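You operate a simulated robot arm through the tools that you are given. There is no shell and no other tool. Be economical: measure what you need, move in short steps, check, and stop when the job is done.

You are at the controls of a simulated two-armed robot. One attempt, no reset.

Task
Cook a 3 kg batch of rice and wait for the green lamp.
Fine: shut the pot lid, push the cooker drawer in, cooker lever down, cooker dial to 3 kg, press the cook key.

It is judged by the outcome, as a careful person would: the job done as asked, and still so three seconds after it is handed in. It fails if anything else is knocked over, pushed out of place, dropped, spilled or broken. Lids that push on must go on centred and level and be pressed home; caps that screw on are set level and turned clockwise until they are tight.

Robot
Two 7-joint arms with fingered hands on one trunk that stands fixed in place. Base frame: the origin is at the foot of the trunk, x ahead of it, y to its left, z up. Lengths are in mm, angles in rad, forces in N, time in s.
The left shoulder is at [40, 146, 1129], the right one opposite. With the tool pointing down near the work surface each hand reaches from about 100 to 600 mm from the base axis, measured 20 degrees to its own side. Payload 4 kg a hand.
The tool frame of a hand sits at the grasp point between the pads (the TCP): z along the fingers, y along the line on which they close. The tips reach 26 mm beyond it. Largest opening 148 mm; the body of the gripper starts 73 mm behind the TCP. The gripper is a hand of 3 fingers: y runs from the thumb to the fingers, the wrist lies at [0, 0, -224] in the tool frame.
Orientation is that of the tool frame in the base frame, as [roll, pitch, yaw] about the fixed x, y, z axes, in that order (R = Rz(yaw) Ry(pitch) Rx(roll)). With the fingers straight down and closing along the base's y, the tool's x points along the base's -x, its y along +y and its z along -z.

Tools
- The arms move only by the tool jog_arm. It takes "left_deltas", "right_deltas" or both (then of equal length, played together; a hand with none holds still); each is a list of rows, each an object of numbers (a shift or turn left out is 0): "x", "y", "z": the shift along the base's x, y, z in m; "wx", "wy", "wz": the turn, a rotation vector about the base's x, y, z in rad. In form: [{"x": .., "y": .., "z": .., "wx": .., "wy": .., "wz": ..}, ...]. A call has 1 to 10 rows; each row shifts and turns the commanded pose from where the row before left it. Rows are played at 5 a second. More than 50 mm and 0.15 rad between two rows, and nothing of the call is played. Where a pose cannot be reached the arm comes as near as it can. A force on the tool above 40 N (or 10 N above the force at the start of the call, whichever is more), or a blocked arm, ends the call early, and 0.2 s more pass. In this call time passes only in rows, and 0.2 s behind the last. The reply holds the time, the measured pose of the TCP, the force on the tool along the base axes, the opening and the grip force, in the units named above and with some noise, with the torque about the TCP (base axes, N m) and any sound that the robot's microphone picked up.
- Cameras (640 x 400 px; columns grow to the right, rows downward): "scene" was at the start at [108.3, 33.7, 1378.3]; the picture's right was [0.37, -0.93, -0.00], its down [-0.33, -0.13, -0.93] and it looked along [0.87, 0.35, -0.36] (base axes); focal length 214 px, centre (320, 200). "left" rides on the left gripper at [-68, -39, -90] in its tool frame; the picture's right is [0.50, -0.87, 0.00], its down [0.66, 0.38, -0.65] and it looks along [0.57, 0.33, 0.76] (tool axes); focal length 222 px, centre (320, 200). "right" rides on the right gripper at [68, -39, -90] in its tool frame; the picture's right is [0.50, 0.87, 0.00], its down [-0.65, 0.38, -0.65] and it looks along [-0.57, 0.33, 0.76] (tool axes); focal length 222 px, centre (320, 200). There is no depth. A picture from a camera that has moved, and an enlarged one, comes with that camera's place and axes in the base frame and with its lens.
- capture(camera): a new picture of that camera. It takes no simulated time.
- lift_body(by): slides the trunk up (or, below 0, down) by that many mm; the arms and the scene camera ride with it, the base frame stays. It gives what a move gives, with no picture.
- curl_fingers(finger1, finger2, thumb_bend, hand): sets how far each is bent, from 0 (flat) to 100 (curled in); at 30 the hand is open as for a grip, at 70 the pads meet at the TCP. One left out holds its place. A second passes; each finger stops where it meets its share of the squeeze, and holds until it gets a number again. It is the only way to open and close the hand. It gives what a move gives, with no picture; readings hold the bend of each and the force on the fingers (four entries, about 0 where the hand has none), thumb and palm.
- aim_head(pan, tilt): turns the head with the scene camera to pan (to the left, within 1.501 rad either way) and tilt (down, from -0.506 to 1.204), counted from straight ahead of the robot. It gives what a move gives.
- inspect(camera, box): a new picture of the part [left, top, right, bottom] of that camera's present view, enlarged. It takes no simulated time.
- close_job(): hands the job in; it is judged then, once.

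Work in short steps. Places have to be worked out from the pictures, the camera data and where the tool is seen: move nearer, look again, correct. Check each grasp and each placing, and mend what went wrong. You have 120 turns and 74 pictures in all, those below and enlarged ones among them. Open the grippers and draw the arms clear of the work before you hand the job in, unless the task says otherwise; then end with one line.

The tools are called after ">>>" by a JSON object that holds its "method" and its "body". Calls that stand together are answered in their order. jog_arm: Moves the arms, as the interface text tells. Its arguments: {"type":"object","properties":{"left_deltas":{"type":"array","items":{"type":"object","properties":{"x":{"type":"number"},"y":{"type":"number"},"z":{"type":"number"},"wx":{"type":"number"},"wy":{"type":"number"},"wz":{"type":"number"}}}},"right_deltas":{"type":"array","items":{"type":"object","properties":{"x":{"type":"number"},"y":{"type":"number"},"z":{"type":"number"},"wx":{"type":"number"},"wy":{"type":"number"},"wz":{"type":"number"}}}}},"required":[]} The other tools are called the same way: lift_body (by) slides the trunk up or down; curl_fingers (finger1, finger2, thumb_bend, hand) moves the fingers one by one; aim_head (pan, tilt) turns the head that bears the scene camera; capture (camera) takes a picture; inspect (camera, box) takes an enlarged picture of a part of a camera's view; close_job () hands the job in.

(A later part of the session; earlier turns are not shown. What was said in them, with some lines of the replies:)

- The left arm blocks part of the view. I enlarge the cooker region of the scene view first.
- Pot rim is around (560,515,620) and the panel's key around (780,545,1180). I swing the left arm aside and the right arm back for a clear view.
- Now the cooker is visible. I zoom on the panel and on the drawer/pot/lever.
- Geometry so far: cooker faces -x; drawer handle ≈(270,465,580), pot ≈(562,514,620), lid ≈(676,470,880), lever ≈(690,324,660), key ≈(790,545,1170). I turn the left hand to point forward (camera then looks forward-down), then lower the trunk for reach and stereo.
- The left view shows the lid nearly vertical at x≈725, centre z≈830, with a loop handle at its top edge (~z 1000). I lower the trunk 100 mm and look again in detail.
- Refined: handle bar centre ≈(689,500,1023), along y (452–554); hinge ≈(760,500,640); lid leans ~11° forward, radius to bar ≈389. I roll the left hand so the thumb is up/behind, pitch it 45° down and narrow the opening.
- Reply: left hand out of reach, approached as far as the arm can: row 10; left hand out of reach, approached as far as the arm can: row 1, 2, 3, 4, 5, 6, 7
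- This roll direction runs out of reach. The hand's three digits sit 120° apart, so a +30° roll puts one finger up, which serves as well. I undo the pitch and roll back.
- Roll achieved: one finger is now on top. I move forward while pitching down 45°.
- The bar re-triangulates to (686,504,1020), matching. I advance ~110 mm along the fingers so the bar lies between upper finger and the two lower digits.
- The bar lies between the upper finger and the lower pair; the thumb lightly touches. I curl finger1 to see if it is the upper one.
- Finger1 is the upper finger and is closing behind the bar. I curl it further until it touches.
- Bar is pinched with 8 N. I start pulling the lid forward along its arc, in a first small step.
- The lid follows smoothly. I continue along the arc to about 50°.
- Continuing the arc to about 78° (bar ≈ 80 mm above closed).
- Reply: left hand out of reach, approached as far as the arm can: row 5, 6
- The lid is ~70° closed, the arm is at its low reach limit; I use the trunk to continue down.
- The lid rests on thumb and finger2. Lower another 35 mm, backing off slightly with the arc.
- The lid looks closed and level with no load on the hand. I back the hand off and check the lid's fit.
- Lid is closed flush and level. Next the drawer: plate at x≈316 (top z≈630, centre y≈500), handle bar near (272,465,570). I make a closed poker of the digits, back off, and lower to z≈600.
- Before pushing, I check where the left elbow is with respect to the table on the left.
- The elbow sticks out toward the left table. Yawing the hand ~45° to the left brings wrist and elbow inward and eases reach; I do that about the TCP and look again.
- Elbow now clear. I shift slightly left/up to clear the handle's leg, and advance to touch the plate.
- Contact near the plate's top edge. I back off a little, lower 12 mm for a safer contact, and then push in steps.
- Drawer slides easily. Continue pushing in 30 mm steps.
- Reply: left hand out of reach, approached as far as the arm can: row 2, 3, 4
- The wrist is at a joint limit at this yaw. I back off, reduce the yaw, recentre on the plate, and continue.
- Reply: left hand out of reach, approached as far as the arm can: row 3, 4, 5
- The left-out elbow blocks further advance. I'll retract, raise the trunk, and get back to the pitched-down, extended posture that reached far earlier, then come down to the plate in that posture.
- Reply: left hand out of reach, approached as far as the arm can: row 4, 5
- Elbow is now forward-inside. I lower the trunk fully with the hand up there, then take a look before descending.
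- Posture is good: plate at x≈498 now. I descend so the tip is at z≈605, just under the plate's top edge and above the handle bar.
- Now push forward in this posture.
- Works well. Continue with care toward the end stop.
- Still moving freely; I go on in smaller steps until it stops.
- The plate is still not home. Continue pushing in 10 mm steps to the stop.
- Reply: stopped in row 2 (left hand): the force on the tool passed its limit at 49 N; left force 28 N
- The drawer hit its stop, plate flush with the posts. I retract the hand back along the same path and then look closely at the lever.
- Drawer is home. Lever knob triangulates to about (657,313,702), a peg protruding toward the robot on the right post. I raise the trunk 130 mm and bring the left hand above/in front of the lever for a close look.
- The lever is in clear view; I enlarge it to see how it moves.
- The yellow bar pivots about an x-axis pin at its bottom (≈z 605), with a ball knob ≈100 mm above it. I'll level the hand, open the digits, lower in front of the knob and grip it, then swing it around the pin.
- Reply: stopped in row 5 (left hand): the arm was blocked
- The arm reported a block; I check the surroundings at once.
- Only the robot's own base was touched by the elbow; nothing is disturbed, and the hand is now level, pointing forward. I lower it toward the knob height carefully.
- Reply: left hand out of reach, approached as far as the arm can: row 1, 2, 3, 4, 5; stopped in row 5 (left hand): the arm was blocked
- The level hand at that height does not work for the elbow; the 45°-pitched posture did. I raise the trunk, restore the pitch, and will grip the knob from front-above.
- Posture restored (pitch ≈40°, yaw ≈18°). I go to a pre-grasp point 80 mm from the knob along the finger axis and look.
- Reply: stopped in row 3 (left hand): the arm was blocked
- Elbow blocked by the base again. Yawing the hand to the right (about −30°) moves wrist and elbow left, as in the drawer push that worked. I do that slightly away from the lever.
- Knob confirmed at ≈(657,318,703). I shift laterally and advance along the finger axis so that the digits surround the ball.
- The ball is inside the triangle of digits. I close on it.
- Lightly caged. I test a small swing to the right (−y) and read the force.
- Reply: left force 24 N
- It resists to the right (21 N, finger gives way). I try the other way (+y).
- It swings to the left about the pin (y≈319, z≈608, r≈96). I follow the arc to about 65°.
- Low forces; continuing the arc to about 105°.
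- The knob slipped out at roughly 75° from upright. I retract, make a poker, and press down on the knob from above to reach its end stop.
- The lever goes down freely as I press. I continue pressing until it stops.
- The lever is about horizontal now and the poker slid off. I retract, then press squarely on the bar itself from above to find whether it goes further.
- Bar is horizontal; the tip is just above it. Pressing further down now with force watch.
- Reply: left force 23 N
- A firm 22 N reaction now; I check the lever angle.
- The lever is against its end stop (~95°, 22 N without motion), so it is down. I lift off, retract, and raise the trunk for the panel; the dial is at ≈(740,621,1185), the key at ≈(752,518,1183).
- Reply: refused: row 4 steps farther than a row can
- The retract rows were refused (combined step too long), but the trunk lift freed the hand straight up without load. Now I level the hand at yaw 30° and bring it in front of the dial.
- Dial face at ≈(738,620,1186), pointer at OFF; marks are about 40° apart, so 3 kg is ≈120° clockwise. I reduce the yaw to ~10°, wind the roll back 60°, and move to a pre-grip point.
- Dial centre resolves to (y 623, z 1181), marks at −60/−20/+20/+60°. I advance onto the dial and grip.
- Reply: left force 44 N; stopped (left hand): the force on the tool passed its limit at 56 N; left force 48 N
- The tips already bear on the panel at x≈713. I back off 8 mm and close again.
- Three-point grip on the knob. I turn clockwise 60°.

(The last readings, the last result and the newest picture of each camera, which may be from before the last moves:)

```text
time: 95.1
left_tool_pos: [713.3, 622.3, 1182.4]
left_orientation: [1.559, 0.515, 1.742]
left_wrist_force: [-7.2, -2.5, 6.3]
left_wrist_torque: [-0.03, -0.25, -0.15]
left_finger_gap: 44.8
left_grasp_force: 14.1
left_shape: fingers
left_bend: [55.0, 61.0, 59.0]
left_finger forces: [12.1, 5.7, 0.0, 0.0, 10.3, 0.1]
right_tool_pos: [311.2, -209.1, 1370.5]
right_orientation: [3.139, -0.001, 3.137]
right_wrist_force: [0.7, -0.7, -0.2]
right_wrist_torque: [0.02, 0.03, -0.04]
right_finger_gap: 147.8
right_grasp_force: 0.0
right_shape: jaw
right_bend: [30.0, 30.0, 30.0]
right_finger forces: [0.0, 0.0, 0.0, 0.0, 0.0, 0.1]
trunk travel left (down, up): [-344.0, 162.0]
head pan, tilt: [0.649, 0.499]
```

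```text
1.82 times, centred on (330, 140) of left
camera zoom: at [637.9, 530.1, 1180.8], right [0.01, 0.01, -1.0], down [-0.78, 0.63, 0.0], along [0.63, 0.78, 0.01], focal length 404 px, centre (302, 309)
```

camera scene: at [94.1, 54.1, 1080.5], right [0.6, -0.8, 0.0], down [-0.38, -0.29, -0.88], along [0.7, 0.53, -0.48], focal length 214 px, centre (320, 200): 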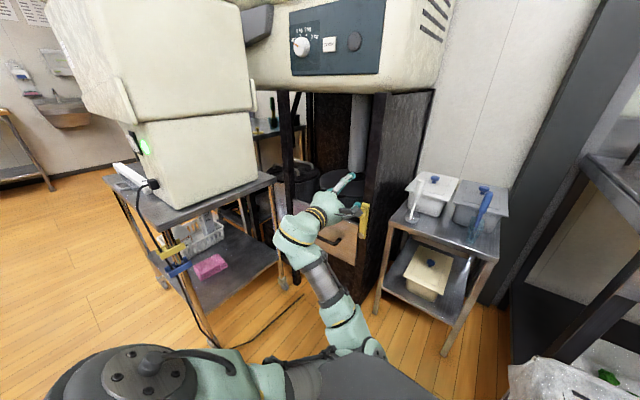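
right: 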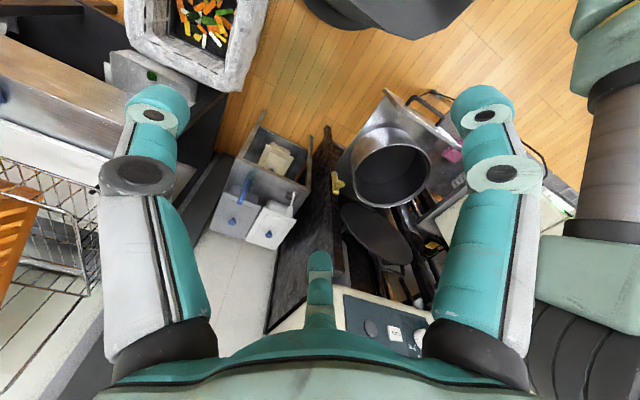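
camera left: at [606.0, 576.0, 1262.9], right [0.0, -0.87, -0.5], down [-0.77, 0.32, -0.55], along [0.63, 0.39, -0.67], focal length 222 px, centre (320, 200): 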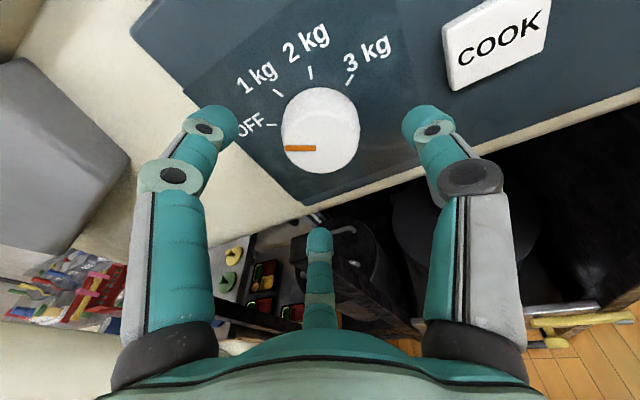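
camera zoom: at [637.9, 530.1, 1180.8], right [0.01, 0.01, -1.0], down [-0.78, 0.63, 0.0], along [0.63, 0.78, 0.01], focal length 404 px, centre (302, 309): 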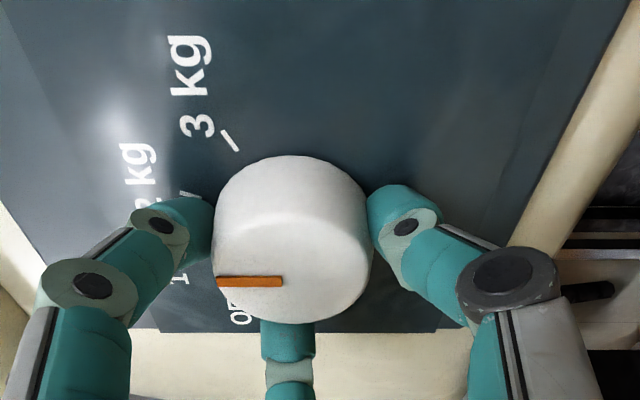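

The pointer now points straight up (60° turned). I open slightly, wind back 60°, and regrip.

>>> {"method": "curl_fingers", "body": {"hand": "left", "finger1": 46, "finger2": 46, "thumb_bend": 46}}

>>> {"method": "jog_arm", "body": {"left_deltas": [{"x": -0.02}, {"x": -0.005, "wx": -0.15}, {"wx": -0.15}, {"wx": -0.15}, {"wx": -0.15}, {"wx": -0.15}, {"wx": -0.15}, {"wx": -0.15}]}}

>>> {"method": "jog_arm", "body": {"left_deltas": [{"x": 0.01}, {"x": 0.01}]}}

>>> {"method": "curl_fingers", "body": {"hand": "left", "finger1": 66, "finger2": 66, "thumb_bend": 66}}

```text
time: 96.1
left_tool_pos: [711.0, 625.5, 1179.7]
left_orientation: [1.563, 0.519, 1.747]
left_wrist_force: [-14.6, 2.6, -1.0]
left_wrist_torque: [0.17, 0.8, -0.28]
left_finger_gap: 74.3
left_grasp_force: 7.7
left_shape: fingers
left_bend: [46.0, 46.0, 46.0]
left_finger forces: [0.0, 0.0, 0.0, 0.0, 14.9, 0.0]
right_tool_pos: [310.5, -205.7, 1371.5]
right_orientation: [3.141, 0.0, 3.137]
right_wrist_force: [-0.4, 0.6, -0.4]
right_wrist_torque: [0.03, -0.01, -0.03]
right_finger_gap: 147.8
right_grasp_force: 0.0
right_shape: jaw
right_bend: [30.0, 30.0, 30.0]
right_finger forces: [0.1, 0.0, 0.1, 0.0, 0.0, 0.1]
trunk travel left (down, up): [-344.0, 162.0]
head pan, tilt: [0.649, 0.499]
```

```text
time: 97.9
left_tool_pos: [689.0, 622.3, 1179.3]
left_orientation: [3.096, 1.422, -3.093]
left_wrist_force: [-0.1, 0.5, 0.2]
left_wrist_torque: [-0.01, 0.01, 0.01]
left_finger_gap: 75.0
left_grasp_force: 0.0
left_shape: fingers
left_bend: [46.0, 46.0, 46.0]
left_finger forces: [0.0, 0.0, 0.1, 0.1, 0.0, 0.1]
right_tool_pos: [313.6, -205.6, 1370.1]
right_orientation: [3.141, -0.001, 3.138]
right_wrist_force: [-0.4, -0.4, -0.2]
right_wrist_torque: [-0.01, -0.02, 0.0]
right_finger_gap: 147.8
right_grasp_force: 0.0
right_shape: jaw
right_bend: [30.0, 30.0, 30.0]
right_finger forces: [0.1, 0.0, 0.0, 0.1, 0.0, 0.0]
trunk travel left (down, up): [-344.0, 162.0]
head pan, tilt: [0.649, 0.499]
```

```text
time: 98.5
left_tool_pos: [709.0, 622.8, 1178.9]
left_orientation: [3.077, 1.421, -3.112]
left_wrist_force: [0.2, 0.0, -0.5]
left_wrist_torque: [-0.02, 0.01, -0.01]
left_finger_gap: 74.7
left_grasp_force: 0.2
left_shape: fingers
left_bend: [46.0, 46.0, 46.0]
left_finger forces: [0.0, 0.0, 0.0, 0.0, 0.0, 0.1]
right_tool_pos: [313.1, -205.6, 1369.4]
right_orientation: [3.141, -0.002, 3.137]
right_wrist_force: [0.4, -0.2, -0.2]
right_wrist_torque: [0.02, 0.01, -0.02]
right_finger_gap: 147.8
right_grasp_force: 0.1
right_shape: jaw
right_bend: [30.0, 30.0, 30.0]
right_finger forces: [0.0, 0.1, 0.0, 0.0, 0.1, 0.1]
trunk travel left (down, up): [-344.0, 162.0]
head pan, tilt: [0.649, 0.499]
```

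```text
time: 99.5
left_tool_pos: [710.2, 620.6, 1180.8]
left_orientation: [3.065, 1.421, -3.127]
left_wrist_force: [0.6, -5.7, 0.6]
left_wrist_torque: [-0.01, -0.08, -0.2]
left_finger_gap: 45.1
left_grasp_force: 12.8
left_shape: fingers
left_bend: [55.0, 62.0, 58.0]
left_finger forces: [9.0, 3.4, 0.0, 0.0, 14.2, 0.0]
right_tool_pos: [313.5, -207.6, 1370.7]
right_orientation: [3.141, -0.001, 3.137]
right_wrist_force: [0.0, -1.2, -0.4]
right_wrist_torque: [-0.01, 0.01, -0.02]
right_finger_gap: 147.9
right_grasp_force: 0.0
right_shape: jaw
right_bend: [30.0, 30.0, 30.0]
right_finger forces: [0.1, 0.0, 0.1, 0.1, 0.1, 0.0]
trunk travel left (down, up): [-344.0, 162.0]
head pan, tilt: [0.649, 0.499]
```

Regripped. I turn another 60° clockwise and check the pointer.

>>> {"method": "jog_arm", "body": {"left_deltas": [{"wx": 0.15}, {"wx": 0.15}, {"wx": 0.15}, {"wx": 0.15}, {"wx": 0.15}, {"wx": 0.15}, {"wx": 0.15}]}}

>>> {"method": "inspect", "body": {"camera": "left", "box": [180, 30, 480, 250]}}

```text
time: 101.1
left_tool_pos: [709.6, 622.7, 1180.3]
left_orientation: [1.562, 0.516, 1.745]
left_wrist_force: [4.5, -0.9, 5.8]
left_wrist_torque: [-0.01, -0.14, -0.01]
left_finger_gap: 45.4
left_grasp_force: 12.1
left_shape: fingers
left_bend: [55.0, 61.0, 59.0]
left_finger forces: [11.2, 4.6, 0.0, 0.2, 7.8, 0.0]
right_tool_pos: [313.6, -207.4, 1369.6]
right_orientation: [3.14, -0.002, 3.137]
right_wrist_force: [-0.8, 0.1, 0.6]
right_wrist_torque: [0.04, 0.06, -0.04]
right_finger_gap: 147.7
right_grasp_force: 0.0
right_shape: jaw
right_bend: [30.0, 30.0, 30.0]
right_finger forces: [0.0, 0.1, 0.0, 0.0, 0.0, 0.1]
trunk travel left (down, up): [-344.0, 162.0]
head pan, tilt: [0.649, 0.499]
```

```text
1.82 times, centred on (330, 140) of left
camera zoom: at [634.9, 531.0, 1179.5], right [0.01, 0.01, -1.0], down [-0.78, 0.63, 0.0], along [0.63, 0.78, 0.01], focal length 404 px, centre (302, 309)
```

zoom: 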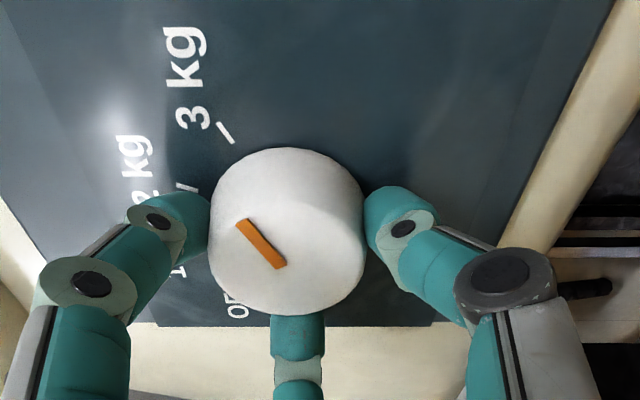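

Pointer is on the 3 kg mark. I release, back off, and position a closed-finger poker in front of the COOK key (≈y 516, z 1184).

>>> {"method": "curl_fingers", "body": {"hand": "left", "finger1": 46, "finger2": 46, "thumb_bend": 46}}

>>> {"method": "jog_arm", "body": {"left_deltas": [{"x": -0.02}, {"x": -0.03}, {"x": -0.025}]}}

>>> {"method": "curl_fingers", "body": {"hand": "left", "finger1": 70, "finger2": 70, "thumb_bend": 70}}

>>> {"method": "jog_arm", "body": {"left_deltas": [{"y": -0.03, "z": 0.001}, {"y": -0.03, "z": 0.001}, {"y": -0.03, "z": 0.001}, {"y": -0.021, "z": 0.001}, {"x": 0.02}, {"x": 0.02}]}}

>>> {"method": "capture", "body": {"camera": "left"}}

```text
time: 102.1
left_tool_pos: [709.3, 623.6, 1180.5]
left_orientation: [1.565, 0.519, 1.744]
left_wrist_force: [0.0, 0.3, 0.2]
left_wrist_torque: [0.05, 0.0, 0.01]
left_finger_gap: 75.0
left_grasp_force: 0.0
left_shape: fingers
left_bend: [46.0, 46.0, 46.0]
left_finger forces: [0.0, 0.1, 0.0, 0.1, 0.0, 0.0]
right_tool_pos: [313.7, -206.8, 1370.2]
right_orientation: [3.141, -0.001, 3.139]
right_wrist_force: [0.2, 0.1, -0.7]
right_wrist_torque: [-0.02, 0.0, -0.03]
right_finger_gap: 148.0
right_grasp_force: 0.0
right_shape: jaw
right_bend: [30.0, 30.0, 30.0]
right_finger forces: [0.0, 0.0, 0.1, 0.0, 0.0, 0.1]
trunk travel left (down, up): [-344.0, 162.0]
head pan, tilt: [0.649, 0.499]
```

```text
time: 102.9
left_tool_pos: [633.3, 621.5, 1180.0]
left_orientation: [1.562, 0.519, 1.743]
left_wrist_force: [0.4, -0.9, -0.7]
left_wrist_torque: [0.03, -0.02, 0.02]
left_finger_gap: 74.7
left_grasp_force: 0.1
left_shape: fingers
left_bend: [46.0, 46.0, 46.0]
left_finger forces: [0.1, 0.0, 0.1, 0.0, 0.0, 0.1]
right_tool_pos: [313.1, -207.1, 1370.0]
right_orientation: [-3.141, -0.001, 3.14]
right_wrist_force: [1.1, 0.1, 0.5]
right_wrist_torque: [0.02, -0.01, 0.03]
right_finger_gap: 148.0
right_grasp_force: 0.0
right_shape: jaw
right_bend: [30.0, 30.0, 30.0]
right_finger forces: [0.0, 0.0, 0.0, 0.1, 0.1, 0.0]
trunk travel left (down, up): [-344.0, 162.0]
head pan, tilt: [0.649, 0.499]
```

```text
time: 103.9
left_tool_pos: [635.3, 621.0, 1179.3]
left_orientation: [1.562, 0.518, 1.745]
left_wrist_force: [1.0, -0.4, -1.3]
left_wrist_torque: [-0.03, -0.01, -0.01]
left_finger_gap: 0.0
left_grasp_force: 0.1
left_shape: fingers
left_bend: [69.0, 69.0, 70.0]
left_finger forces: [0.1, 0.0, 0.0, 0.0, 0.0, 0.0]
right_tool_pos: [312.8, -207.3, 1370.1]
right_orientation: [3.141, -0.001, 3.137]
right_wrist_force: [0.5, -0.2, 0.0]
right_wrist_torque: [0.0, 0.01, 0.0]
right_finger_gap: 147.8
right_grasp_force: 0.1
right_shape: jaw
right_bend: [30.0, 30.0, 30.0]
right_finger forces: [0.0, 0.1, 0.0, 0.0, 0.1, 0.1]
trunk travel left (down, up): [-344.0, 162.0]
head pan, tilt: [0.649, 0.499]
```

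```text
time: 105.3
left_tool_pos: [676.3, 511.7, 1182.2]
left_orientation: [1.563, 0.519, 1.744]
left_wrist_force: [-0.9, -0.6, 0.5]
left_wrist_torque: [0.03, 0.0, 0.01]
left_finger_gap: 0.4
left_grasp_force: 0.0
left_shape: fingers
left_bend: [69.0, 69.0, 70.0]
left_finger forces: [0.1, 0.0, 0.0, 0.0, 0.1, 0.0]
right_tool_pos: [313.8, -206.1, 1370.1]
right_orientation: [-3.14, -0.001, 3.138]
right_wrist_force: [-0.7, 0.2, 0.3]
right_wrist_torque: [-0.01, 0.01, 0.03]
right_finger_gap: 147.8
right_grasp_force: 0.0
right_shape: jaw
right_bend: [30.0, 30.0, 30.0]
right_finger forces: [0.0, 0.0, 0.1, 0.0, 0.1, 0.0]
trunk travel left (down, up): [-344.0, 162.0]
head pan, tilt: [0.649, 0.499]
```

```text
3 pictures are left
camera left: at [601.2, 420.1, 1182.5], right [0.01, 0.01, -1.0], down [-0.78, 0.63, 0.0], along [0.63, 0.78, 0.01], focal length 222 px, centre (320, 200)
```

left: 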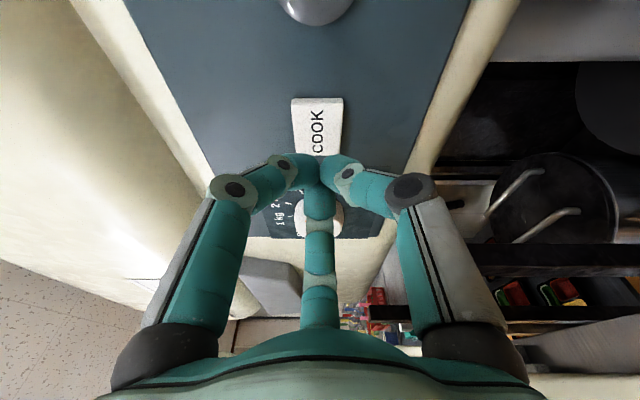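

The poker is lined up with the COOK key. I press it slowly and listen/feel.

>>> {"method": "jog_arm", "body": {"left_deltas": [{"x": 0.012}, {"x": 0.01}, {"x": 0.006}, {"x": 0.005}, {"x": 0.004}, {"x": 0.004}, {"x": 0.004}]}}

```text
time: 106.9
left_tool_pos: [719.6, 512.5, 1182.6]
left_orientation: [1.564, 0.52, 1.745]
left_wrist_force: [-6.5, -1.3, -2.1]
left_wrist_torque: [0.02, 0.06, -0.03]
left_finger_gap: 0.0
left_grasp_force: 3.7
left_shape: fingers
left_bend: [70.0, 69.0, 70.0]
left_finger forces: [1.9, 0.0, 0.0, 0.0, 5.3, 0.1]
right_tool_pos: [312.7, -206.1, 1370.4]
right_orientation: [-3.14, 0.0, 3.138]
right_wrist_force: [-0.1, 0.4, 0.2]
right_wrist_torque: [0.02, 0.0, 0.0]
right_finger_gap: 147.7
right_grasp_force: 0.1
right_shape: jaw
right_bend: [30.0, 30.0, 30.0]
right_finger forces: [0.1, 0.1, 0.1, 0.1, 0.0, 0.0]
trunk travel left (down, up): [-344.0, 162.0]
head pan, tilt: [0.649, 0.499]
heard: click
```

A click was heard. I retract the hand well clear and look at the panel with the scene camera.

>>> {"method": "jog_arm", "body": {"left_deltas": [{"x": -0.04}, {"x": -0.04}, {"x": -0.04}, {"x": -0.04}, {"x": -0.04, "y": 0.01}, {"x": -0.04, "y": 0.02}, {"x": -0.04, "y": 0.02}, {"x": -0.04, "y": 0.02}]}}

>>> {"method": "curl_fingers", "body": {"hand": "left", "finger1": 30, "finger2": 30, "thumb_bend": 30}}

>>> {"method": "aim_head", "body": {"pan": 0.55, "tilt": 0.6}}

>>> {"method": "capture", "body": {"camera": "scene"}}

```text
time: 108.7
left_tool_pos: [398.1, 582.7, 1182.1]
left_orientation: [1.562, 0.517, 1.74]
left_wrist_force: [0.2, -0.3, 0.5]
left_wrist_torque: [0.0, 0.02, -0.04]
left_finger_gap: 0.1
left_grasp_force: 0.1
left_shape: fingers
left_bend: [70.0, 69.0, 70.0]
left_finger forces: [0.0, 0.0, 0.1, 0.0, 0.0, 0.0]
right_tool_pos: [311.3, -205.7, 1369.9]
right_orientation: [-3.139, -0.001, 3.138]
right_wrist_force: [0.0, 0.5, 0.1]
right_wrist_torque: [0.01, -0.02, -0.01]
right_finger_gap: 148.0
right_grasp_force: 0.0
right_shape: jaw
right_bend: [30.0, 30.0, 30.0]
right_finger forces: [0.1, 0.0, 0.0, 0.0, 0.1, 0.0]
trunk travel left (down, up): [-344.0, 162.0]
head pan, tilt: [0.649, 0.499]
```

```text
time: 109.7
left_tool_pos: [399.4, 582.6, 1181.2]
left_orientation: [1.565, 0.519, 1.743]
left_wrist_force: [0.6, 0.6, 1.0]
left_wrist_torque: [-0.01, -0.02, 0.03]
left_finger_gap: 126.7
left_grasp_force: 0.0
left_shape: fingers
left_bend: [30.0, 30.0, 30.0]
left_finger forces: [0.0, 0.0, 0.1, 0.0, 0.0, 0.1]
right_tool_pos: [312.6, -205.1, 1369.6]
right_orientation: [3.141, -0.002, 3.14]
right_wrist_force: [0.2, 0.7, 1.0]
right_wrist_torque: [0.01, -0.01, -0.02]
right_finger_gap: 147.9
right_grasp_force: 0.1
right_shape: jaw
right_bend: [30.0, 30.0, 30.0]
right_finger forces: [0.0, 0.1, 0.1, 0.0, 0.1, 0.1]
trunk travel left (down, up): [-344.0, 162.0]
head pan, tilt: [0.649, 0.499]
```

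```text
time: 110.4
left_tool_pos: [400.0, 582.3, 1180.7]
left_orientation: [1.563, 0.519, 1.743]
left_wrist_force: [-0.4, 0.2, -0.1]
left_wrist_torque: [-0.02, -0.03, -0.01]
left_finger_gap: 126.6
left_grasp_force: 0.0
left_shape: fingers
left_bend: [30.0, 30.0, 30.0]
left_finger forces: [0.0, 0.0, 0.1, 0.1, 0.0, 0.0]
right_tool_pos: [313.6, -205.6, 1370.3]
right_orientation: [3.141, -0.003, 3.138]
right_wrist_force: [-0.1, 0.1, -0.4]
right_wrist_torque: [-0.01, 0.0, -0.03]
right_finger_gap: 147.8
right_grasp_force: 0.0
right_shape: jaw
right_bend: [30.0, 30.0, 30.0]
right_finger forces: [0.0, 0.0, 0.1, 0.0, 0.0, 0.0]
trunk travel left (down, up): [-344.0, 162.0]
head pan, tilt: [0.55, 0.6]
```

```text
2 pictures are left
camera scene: at [97.2, 45.4, 1400.7], right [0.52, -0.85, 0.0], down [-0.48, -0.3, -0.83], along [0.7, 0.43, -0.56], focal length 214 px, centre (320, 200)
```

scene: 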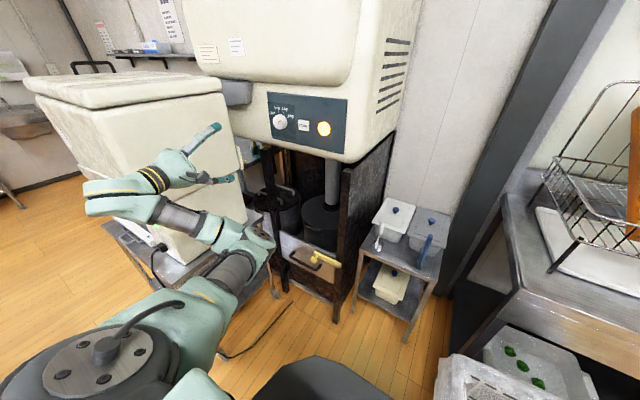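

The lamp is amber: it is cooking, with all settings in place. I wait with the arms still and listen for a signal.

>>> {"method": "jog_arm", "body": {"left_deltas": [{}, {}, {}, {}, {}, {}, {}, {}, {}, {}]}}

>>> {"method": "jog_arm", "body": {"left_deltas": [{}, {}, {}, {}, {}, {}, {}, {}, {}, {}]}}

>>> {"method": "jog_arm", "body": {"left_deltas": [{}, {}, {}, {}, {}, {}, {}, {}, {}, {}]}}

>>> {"method": "jog_arm", "body": {"left_deltas": [{}, {}, {}, {}, {}, {}, {}, {}, {}, {}]}}

>>> {"method": "jog_arm", "body": {"left_deltas": [{}, {}, {}, {}, {}, {}, {}, {}, {}, {}]}}

```text
time: 112.6
left_tool_pos: [399.7, 581.9, 1181.3]
left_orientation: [1.562, 0.516, 1.743]
left_wrist_force: [0.0, -0.7, 1.3]
left_wrist_torque: [0.03, -0.02, 0.03]
left_finger_gap: 126.9
left_grasp_force: 0.0
left_shape: fingers
left_bend: [30.0, 30.0, 30.0]
left_finger forces: [0.0, 0.0, 0.0, 0.1, 0.0, 0.0]
right_tool_pos: [313.6, -206.3, 1370.6]
right_orientation: [3.14, -0.002, 3.14]
right_wrist_force: [0.4, 0.1, 0.5]
right_wrist_torque: [-0.02, -0.02, 0.0]
right_finger_gap: 148.0
right_grasp_force: 0.1
right_shape: jaw
right_bend: [30.0, 30.0, 30.0]
right_finger forces: [0.0, 0.0, 0.1, 0.0, 0.1, 0.1]
trunk travel left (down, up): [-344.0, 162.0]
head pan, tilt: [0.55, 0.6]
```

```text
time: 114.8
left_tool_pos: [399.1, 582.4, 1180.1]
left_orientation: [1.563, 0.516, 1.744]
left_wrist_force: [-0.5, -0.5, 1.0]
left_wrist_torque: [-0.05, 0.03, -0.04]
left_finger_gap: 126.5
left_grasp_force: 0.1
left_shape: fingers
left_bend: [30.0, 30.0, 30.0]
left_finger forces: [0.0, 0.1, 0.0, 0.0, 0.1, 0.1]
right_tool_pos: [312.3, -206.1, 1369.1]
right_orientation: [3.14, -0.003, 3.138]
right_wrist_force: [-0.3, -0.3, -0.3]
right_wrist_torque: [-0.02, 0.01, -0.02]
right_finger_gap: 147.7
right_grasp_force: 0.1
right_shape: jaw
right_bend: [30.0, 30.0, 30.0]
right_finger forces: [0.0, 0.0, 0.0, 0.0, 0.0, 0.0]
trunk travel left (down, up): [-344.0, 162.0]
head pan, tilt: [0.55, 0.6]
```

```text
time: 117.0
left_tool_pos: [399.9, 582.7, 1181.7]
left_orientation: [1.564, 0.519, 1.745]
left_wrist_force: [-0.9, -0.9, 0.2]
left_wrist_torque: [0.0, 0.03, 0.05]
left_finger_gap: 126.7
left_grasp_force: 0.1
left_shape: fingers
left_bend: [30.0, 30.0, 30.0]
left_finger forces: [0.1, 0.0, 0.1, 0.0, 0.1, 0.0]
right_tool_pos: [313.5, -206.3, 1369.9]
right_orientation: [3.141, 0.0, 3.138]
right_wrist_force: [-0.4, -0.2, -1.2]
right_wrist_torque: [0.0, 0.01, 0.01]
right_finger_gap: 147.7
right_grasp_force: 0.0
right_shape: jaw
right_bend: [30.0, 30.0, 30.0]
right_finger forces: [0.0, 0.1, 0.0, 0.0, 0.0, 0.1]
trunk travel left (down, up): [-344.0, 162.0]
head pan, tilt: [0.55, 0.6]
```

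```text
time: 119.2
left_tool_pos: [398.4, 582.9, 1181.0]
left_orientation: [1.565, 0.519, 1.744]
left_wrist_force: [-0.1, -0.2, -1.1]
left_wrist_torque: [-0.02, 0.04, -0.01]
left_finger_gap: 126.7
left_grasp_force: 0.1
left_shape: fingers
left_bend: [30.0, 30.0, 30.0]
left_finger forces: [0.1, 0.0, 0.0, 0.0, 0.0, 0.1]
right_tool_pos: [312.2, -205.8, 1370.6]
right_orientation: [-3.141, -0.002, 3.138]
right_wrist_force: [0.2, 0.0, 0.1]
right_wrist_torque: [0.0, 0.0, -0.02]
right_finger_gap: 148.0
right_grasp_force: 0.0
right_shape: jaw
right_bend: [30.0, 30.0, 30.0]
right_finger forces: [0.0, 0.1, 0.0, 0.1, 0.0, 0.0]
trunk travel left (down, up): [-344.0, 162.0]
head pan, tilt: [0.55, 0.6]
```

```text
time: 121.4
left_tool_pos: [399.5, 583.0, 1181.2]
left_orientation: [1.566, 0.518, 1.745]
left_wrist_force: [-0.5, 0.9, 0.1]
left_wrist_torque: [0.03, -0.01, 0.01]
left_finger_gap: 126.8
left_grasp_force: 0.0
left_shape: fingers
left_bend: [30.0, 30.0, 30.0]
left_finger forces: [0.0, 0.0, 0.0, 0.0, 0.1, 0.0]
right_tool_pos: [313.5, -206.4, 1369.5]
right_orientation: [-3.142, -0.002, 3.138]
right_wrist_force: [0.4, 0.2, 0.1]
right_wrist_torque: [0.02, 0.0, 0.0]
right_finger_gap: 147.9
right_grasp_force: 0.1
right_shape: jaw
right_bend: [30.0, 30.0, 30.0]
right_finger forces: [0.0, 0.0, 0.0, 0.1, 0.1, 0.0]
trunk travel left (down, up): [-344.0, 162.0]
head pan, tilt: [0.55, 0.6]
```

Fifteen seconds since the click; I wait further before spending a picture.

>>> {"method": "jog_arm", "body": {"left_deltas": [{}, {}, {}, {}, {}, {}, {}, {}, {}, {}]}}

>>> {"method": "jog_arm", "body": {"left_deltas": [{}, {}, {}, {}, {}, {}, {}, {}, {}, {}]}}

>>> {"method": "jog_arm", "body": {"left_deltas": [{}, {}, {}, {}, {}, {}, {}, {}, {}, {}]}}

>>> {"method": "jog_arm", "body": {"left_deltas": [{}, {}, {}, {}, {}, {}, {}, {}, {}, {}]}}

>>> {"method": "jog_arm", "body": {"left_deltas": [{}, {}, {}, {}, {}, {}, {}, {}, {}, {}]}}

>>> {"method": "jog_arm", "body": {"left_deltas": [{}, {}, {}, {}, {}, {}, {}, {}, {}, {}]}}

>>> {"method": "inspect", "body": {"camera": "scene", "box": [230, 80, 390, 300]}}

```text
time: 123.6
left_tool_pos: [399.8, 581.9, 1181.2]
left_orientation: [1.563, 0.517, 1.745]
left_wrist_force: [0.0, -0.7, -0.5]
left_wrist_torque: [0.0, 0.0, 0.01]
left_finger_gap: 126.5
left_grasp_force: 0.0
left_shape: fingers
left_bend: [30.0, 30.0, 30.0]
left_finger forces: [0.1, 0.0, 0.0, 0.0, 0.0, 0.1]
right_tool_pos: [312.8, -206.7, 1370.8]
right_orientation: [-3.141, -0.002, 3.138]
right_wrist_force: [0.6, 0.0, -0.3]
right_wrist_torque: [-0.01, 0.01, -0.01]
right_finger_gap: 148.2
right_grasp_force: 0.1
right_shape: jaw
right_bend: [30.0, 30.0, 30.0]
right_finger forces: [0.0, 0.0, 0.0, 0.0, 0.0, 0.0]
trunk travel left (down, up): [-344.0, 162.0]
head pan, tilt: [0.55, 0.6]
```

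```text
time: 125.8
left_tool_pos: [398.8, 581.5, 1180.9]
left_orientation: [1.564, 0.518, 1.743]
left_wrist_force: [0.1, 0.4, 0.0]
left_wrist_torque: [-0.01, 0.03, 0.01]
left_finger_gap: 126.3
left_grasp_force: 0.1
left_shape: fingers
left_bend: [30.0, 30.0, 30.0]
left_finger forces: [0.0, 0.0, 0.1, 0.0, 0.0, 0.0]
right_tool_pos: [314.1, -206.8, 1371.2]
right_orientation: [3.14, -0.001, 3.138]
right_wrist_force: [0.1, 0.4, -0.1]
right_wrist_torque: [0.03, -0.02, -0.01]
right_finger_gap: 147.9
right_grasp_force: 0.1
right_shape: jaw
right_bend: [30.0, 30.0, 30.0]
right_finger forces: [0.1, 0.0, 0.1, 0.0, 0.1, 0.1]
trunk travel left (down, up): [-344.0, 162.0]
head pan, tilt: [0.55, 0.6]
```

```text
time: 128.0
left_tool_pos: [399.7, 582.0, 1181.4]
left_orientation: [1.563, 0.518, 1.743]
left_wrist_force: [0.6, 0.4, 0.9]
left_wrist_torque: [-0.01, 0.0, -0.01]
left_finger_gap: 126.4
left_grasp_force: 0.0
left_shape: fingers
left_bend: [30.0, 30.0, 30.0]
left_finger forces: [0.0, 0.0, 0.0, 0.0, 0.0, 0.0]
right_tool_pos: [312.3, -206.7, 1369.0]
right_orientation: [-3.142, -0.002, 3.138]
right_wrist_force: [0.2, 0.2, -0.3]
right_wrist_torque: [0.02, 0.02, 0.01]
right_finger_gap: 147.9
right_grasp_force: 0.0
right_shape: jaw
right_bend: [30.0, 30.0, 30.0]
right_finger forces: [0.1, 0.1, 0.0, 0.0, 0.0, 0.1]
trunk travel left (down, up): [-344.0, 162.0]
head pan, tilt: [0.55, 0.6]
```

```text
time: 130.2
left_tool_pos: [398.6, 582.3, 1179.7]
left_orientation: [1.563, 0.519, 1.743]
left_wrist_force: [-0.1, 0.3, -0.2]
left_wrist_torque: [0.0, 0.0, -0.03]
left_finger_gap: 126.7
left_grasp_force: 0.0
left_shape: fingers
left_bend: [30.0, 30.0, 30.0]
left_finger forces: [0.0, 0.0, 0.0, 0.1, 0.1, 0.1]
right_tool_pos: [313.9, -205.4, 1370.6]
right_orientation: [-3.141, -0.001, 3.14]
right_wrist_force: [-1.1, -0.1, 0.1]
right_wrist_torque: [-0.02, 0.01, -0.01]
right_finger_gap: 147.8
right_grasp_force: 0.1
right_shape: jaw
right_bend: [30.0, 30.0, 30.0]
right_finger forces: [0.0, 0.0, 0.0, 0.1, 0.0, 0.1]
trunk travel left (down, up): [-344.0, 162.0]
head pan, tilt: [0.55, 0.6]
```

```text
time: 132.4
left_tool_pos: [399.7, 582.4, 1181.1]
left_orientation: [1.563, 0.519, 1.744]
left_wrist_force: [-0.4, 0.1, 0.3]
left_wrist_torque: [0.01, -0.03, -0.02]
left_finger_gap: 126.7
left_grasp_force: 0.1
left_shape: fingers
left_bend: [30.0, 30.0, 30.0]
left_finger forces: [0.0, 0.0, 0.0, 0.0, 0.0, 0.0]
right_tool_pos: [312.4, -206.0, 1370.4]
right_orientation: [3.141, -0.003, 3.139]
right_wrist_force: [0.3, 0.1, 1.3]
right_wrist_torque: [-0.02, 0.01, 0.03]
right_finger_gap: 148.0
right_grasp_force: 0.0
right_shape: jaw
right_bend: [30.0, 30.0, 30.0]
right_finger forces: [0.0, 0.1, 0.0, 0.0, 0.0, 0.0]
trunk travel left (down, up): [-344.0, 162.0]
head pan, tilt: [0.55, 0.6]
```

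```text
time: 134.6
left_tool_pos: [399.4, 581.4, 1180.9]
left_orientation: [1.565, 0.518, 1.744]
left_wrist_force: [-0.5, 0.9, 0.1]
left_wrist_torque: [-0.01, 0.03, 0.04]
left_finger_gap: 126.7
left_grasp_force: 0.1
left_shape: fingers
left_bend: [30.0, 30.0, 30.0]
left_finger forces: [0.0, 0.1, 0.0, 0.1, 0.0, 0.1]
right_tool_pos: [313.0, -205.9, 1369.5]
right_orientation: [3.141, -0.002, 3.139]
right_wrist_force: [-0.3, -1.0, -0.8]
right_wrist_torque: [0.02, 0.01, 0.03]
right_finger_gap: 147.9
right_grasp_force: 0.1
right_shape: jaw
right_bend: [30.0, 30.0, 30.0]
right_finger forces: [0.0, 0.0, 0.0, 0.1, 0.1, 0.0]
trunk travel left (down, up): [-344.0, 162.0]
head pan, tilt: [0.55, 0.6]
```

```text
1.82 times, centred on (310, 190) of scene
camera zoom: at [97.3, 45.3, 1400.6], right [0.52, -0.85, 0.0], down [-0.48, -0.3, -0.82], along [0.7, 0.43, -0.57], focal length 390 px, centre (338, 218)
```

zoom: 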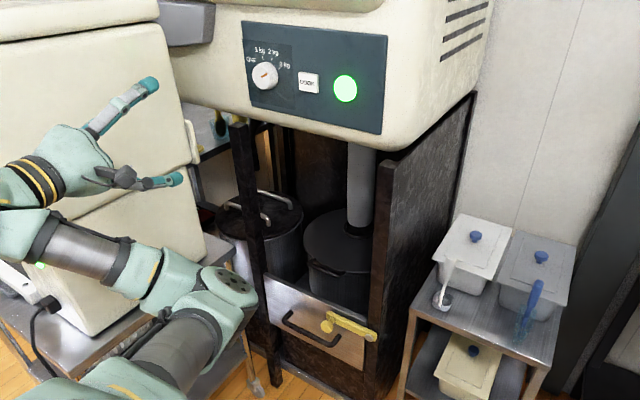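

The lamp is green. The lid is shut, the drawer is in, the lever is down against its stop and the dial reads 3 kg. The hands are open and clear, so I hand the job in.

>>> {"method": "close_job", "body": {}}

```text
The job is handed in.
```

The 3 kg batch of rice is cooked and the lamp is green; the lid is shut, the drawer in, the lever down against its stop and the dial on 3 kg.
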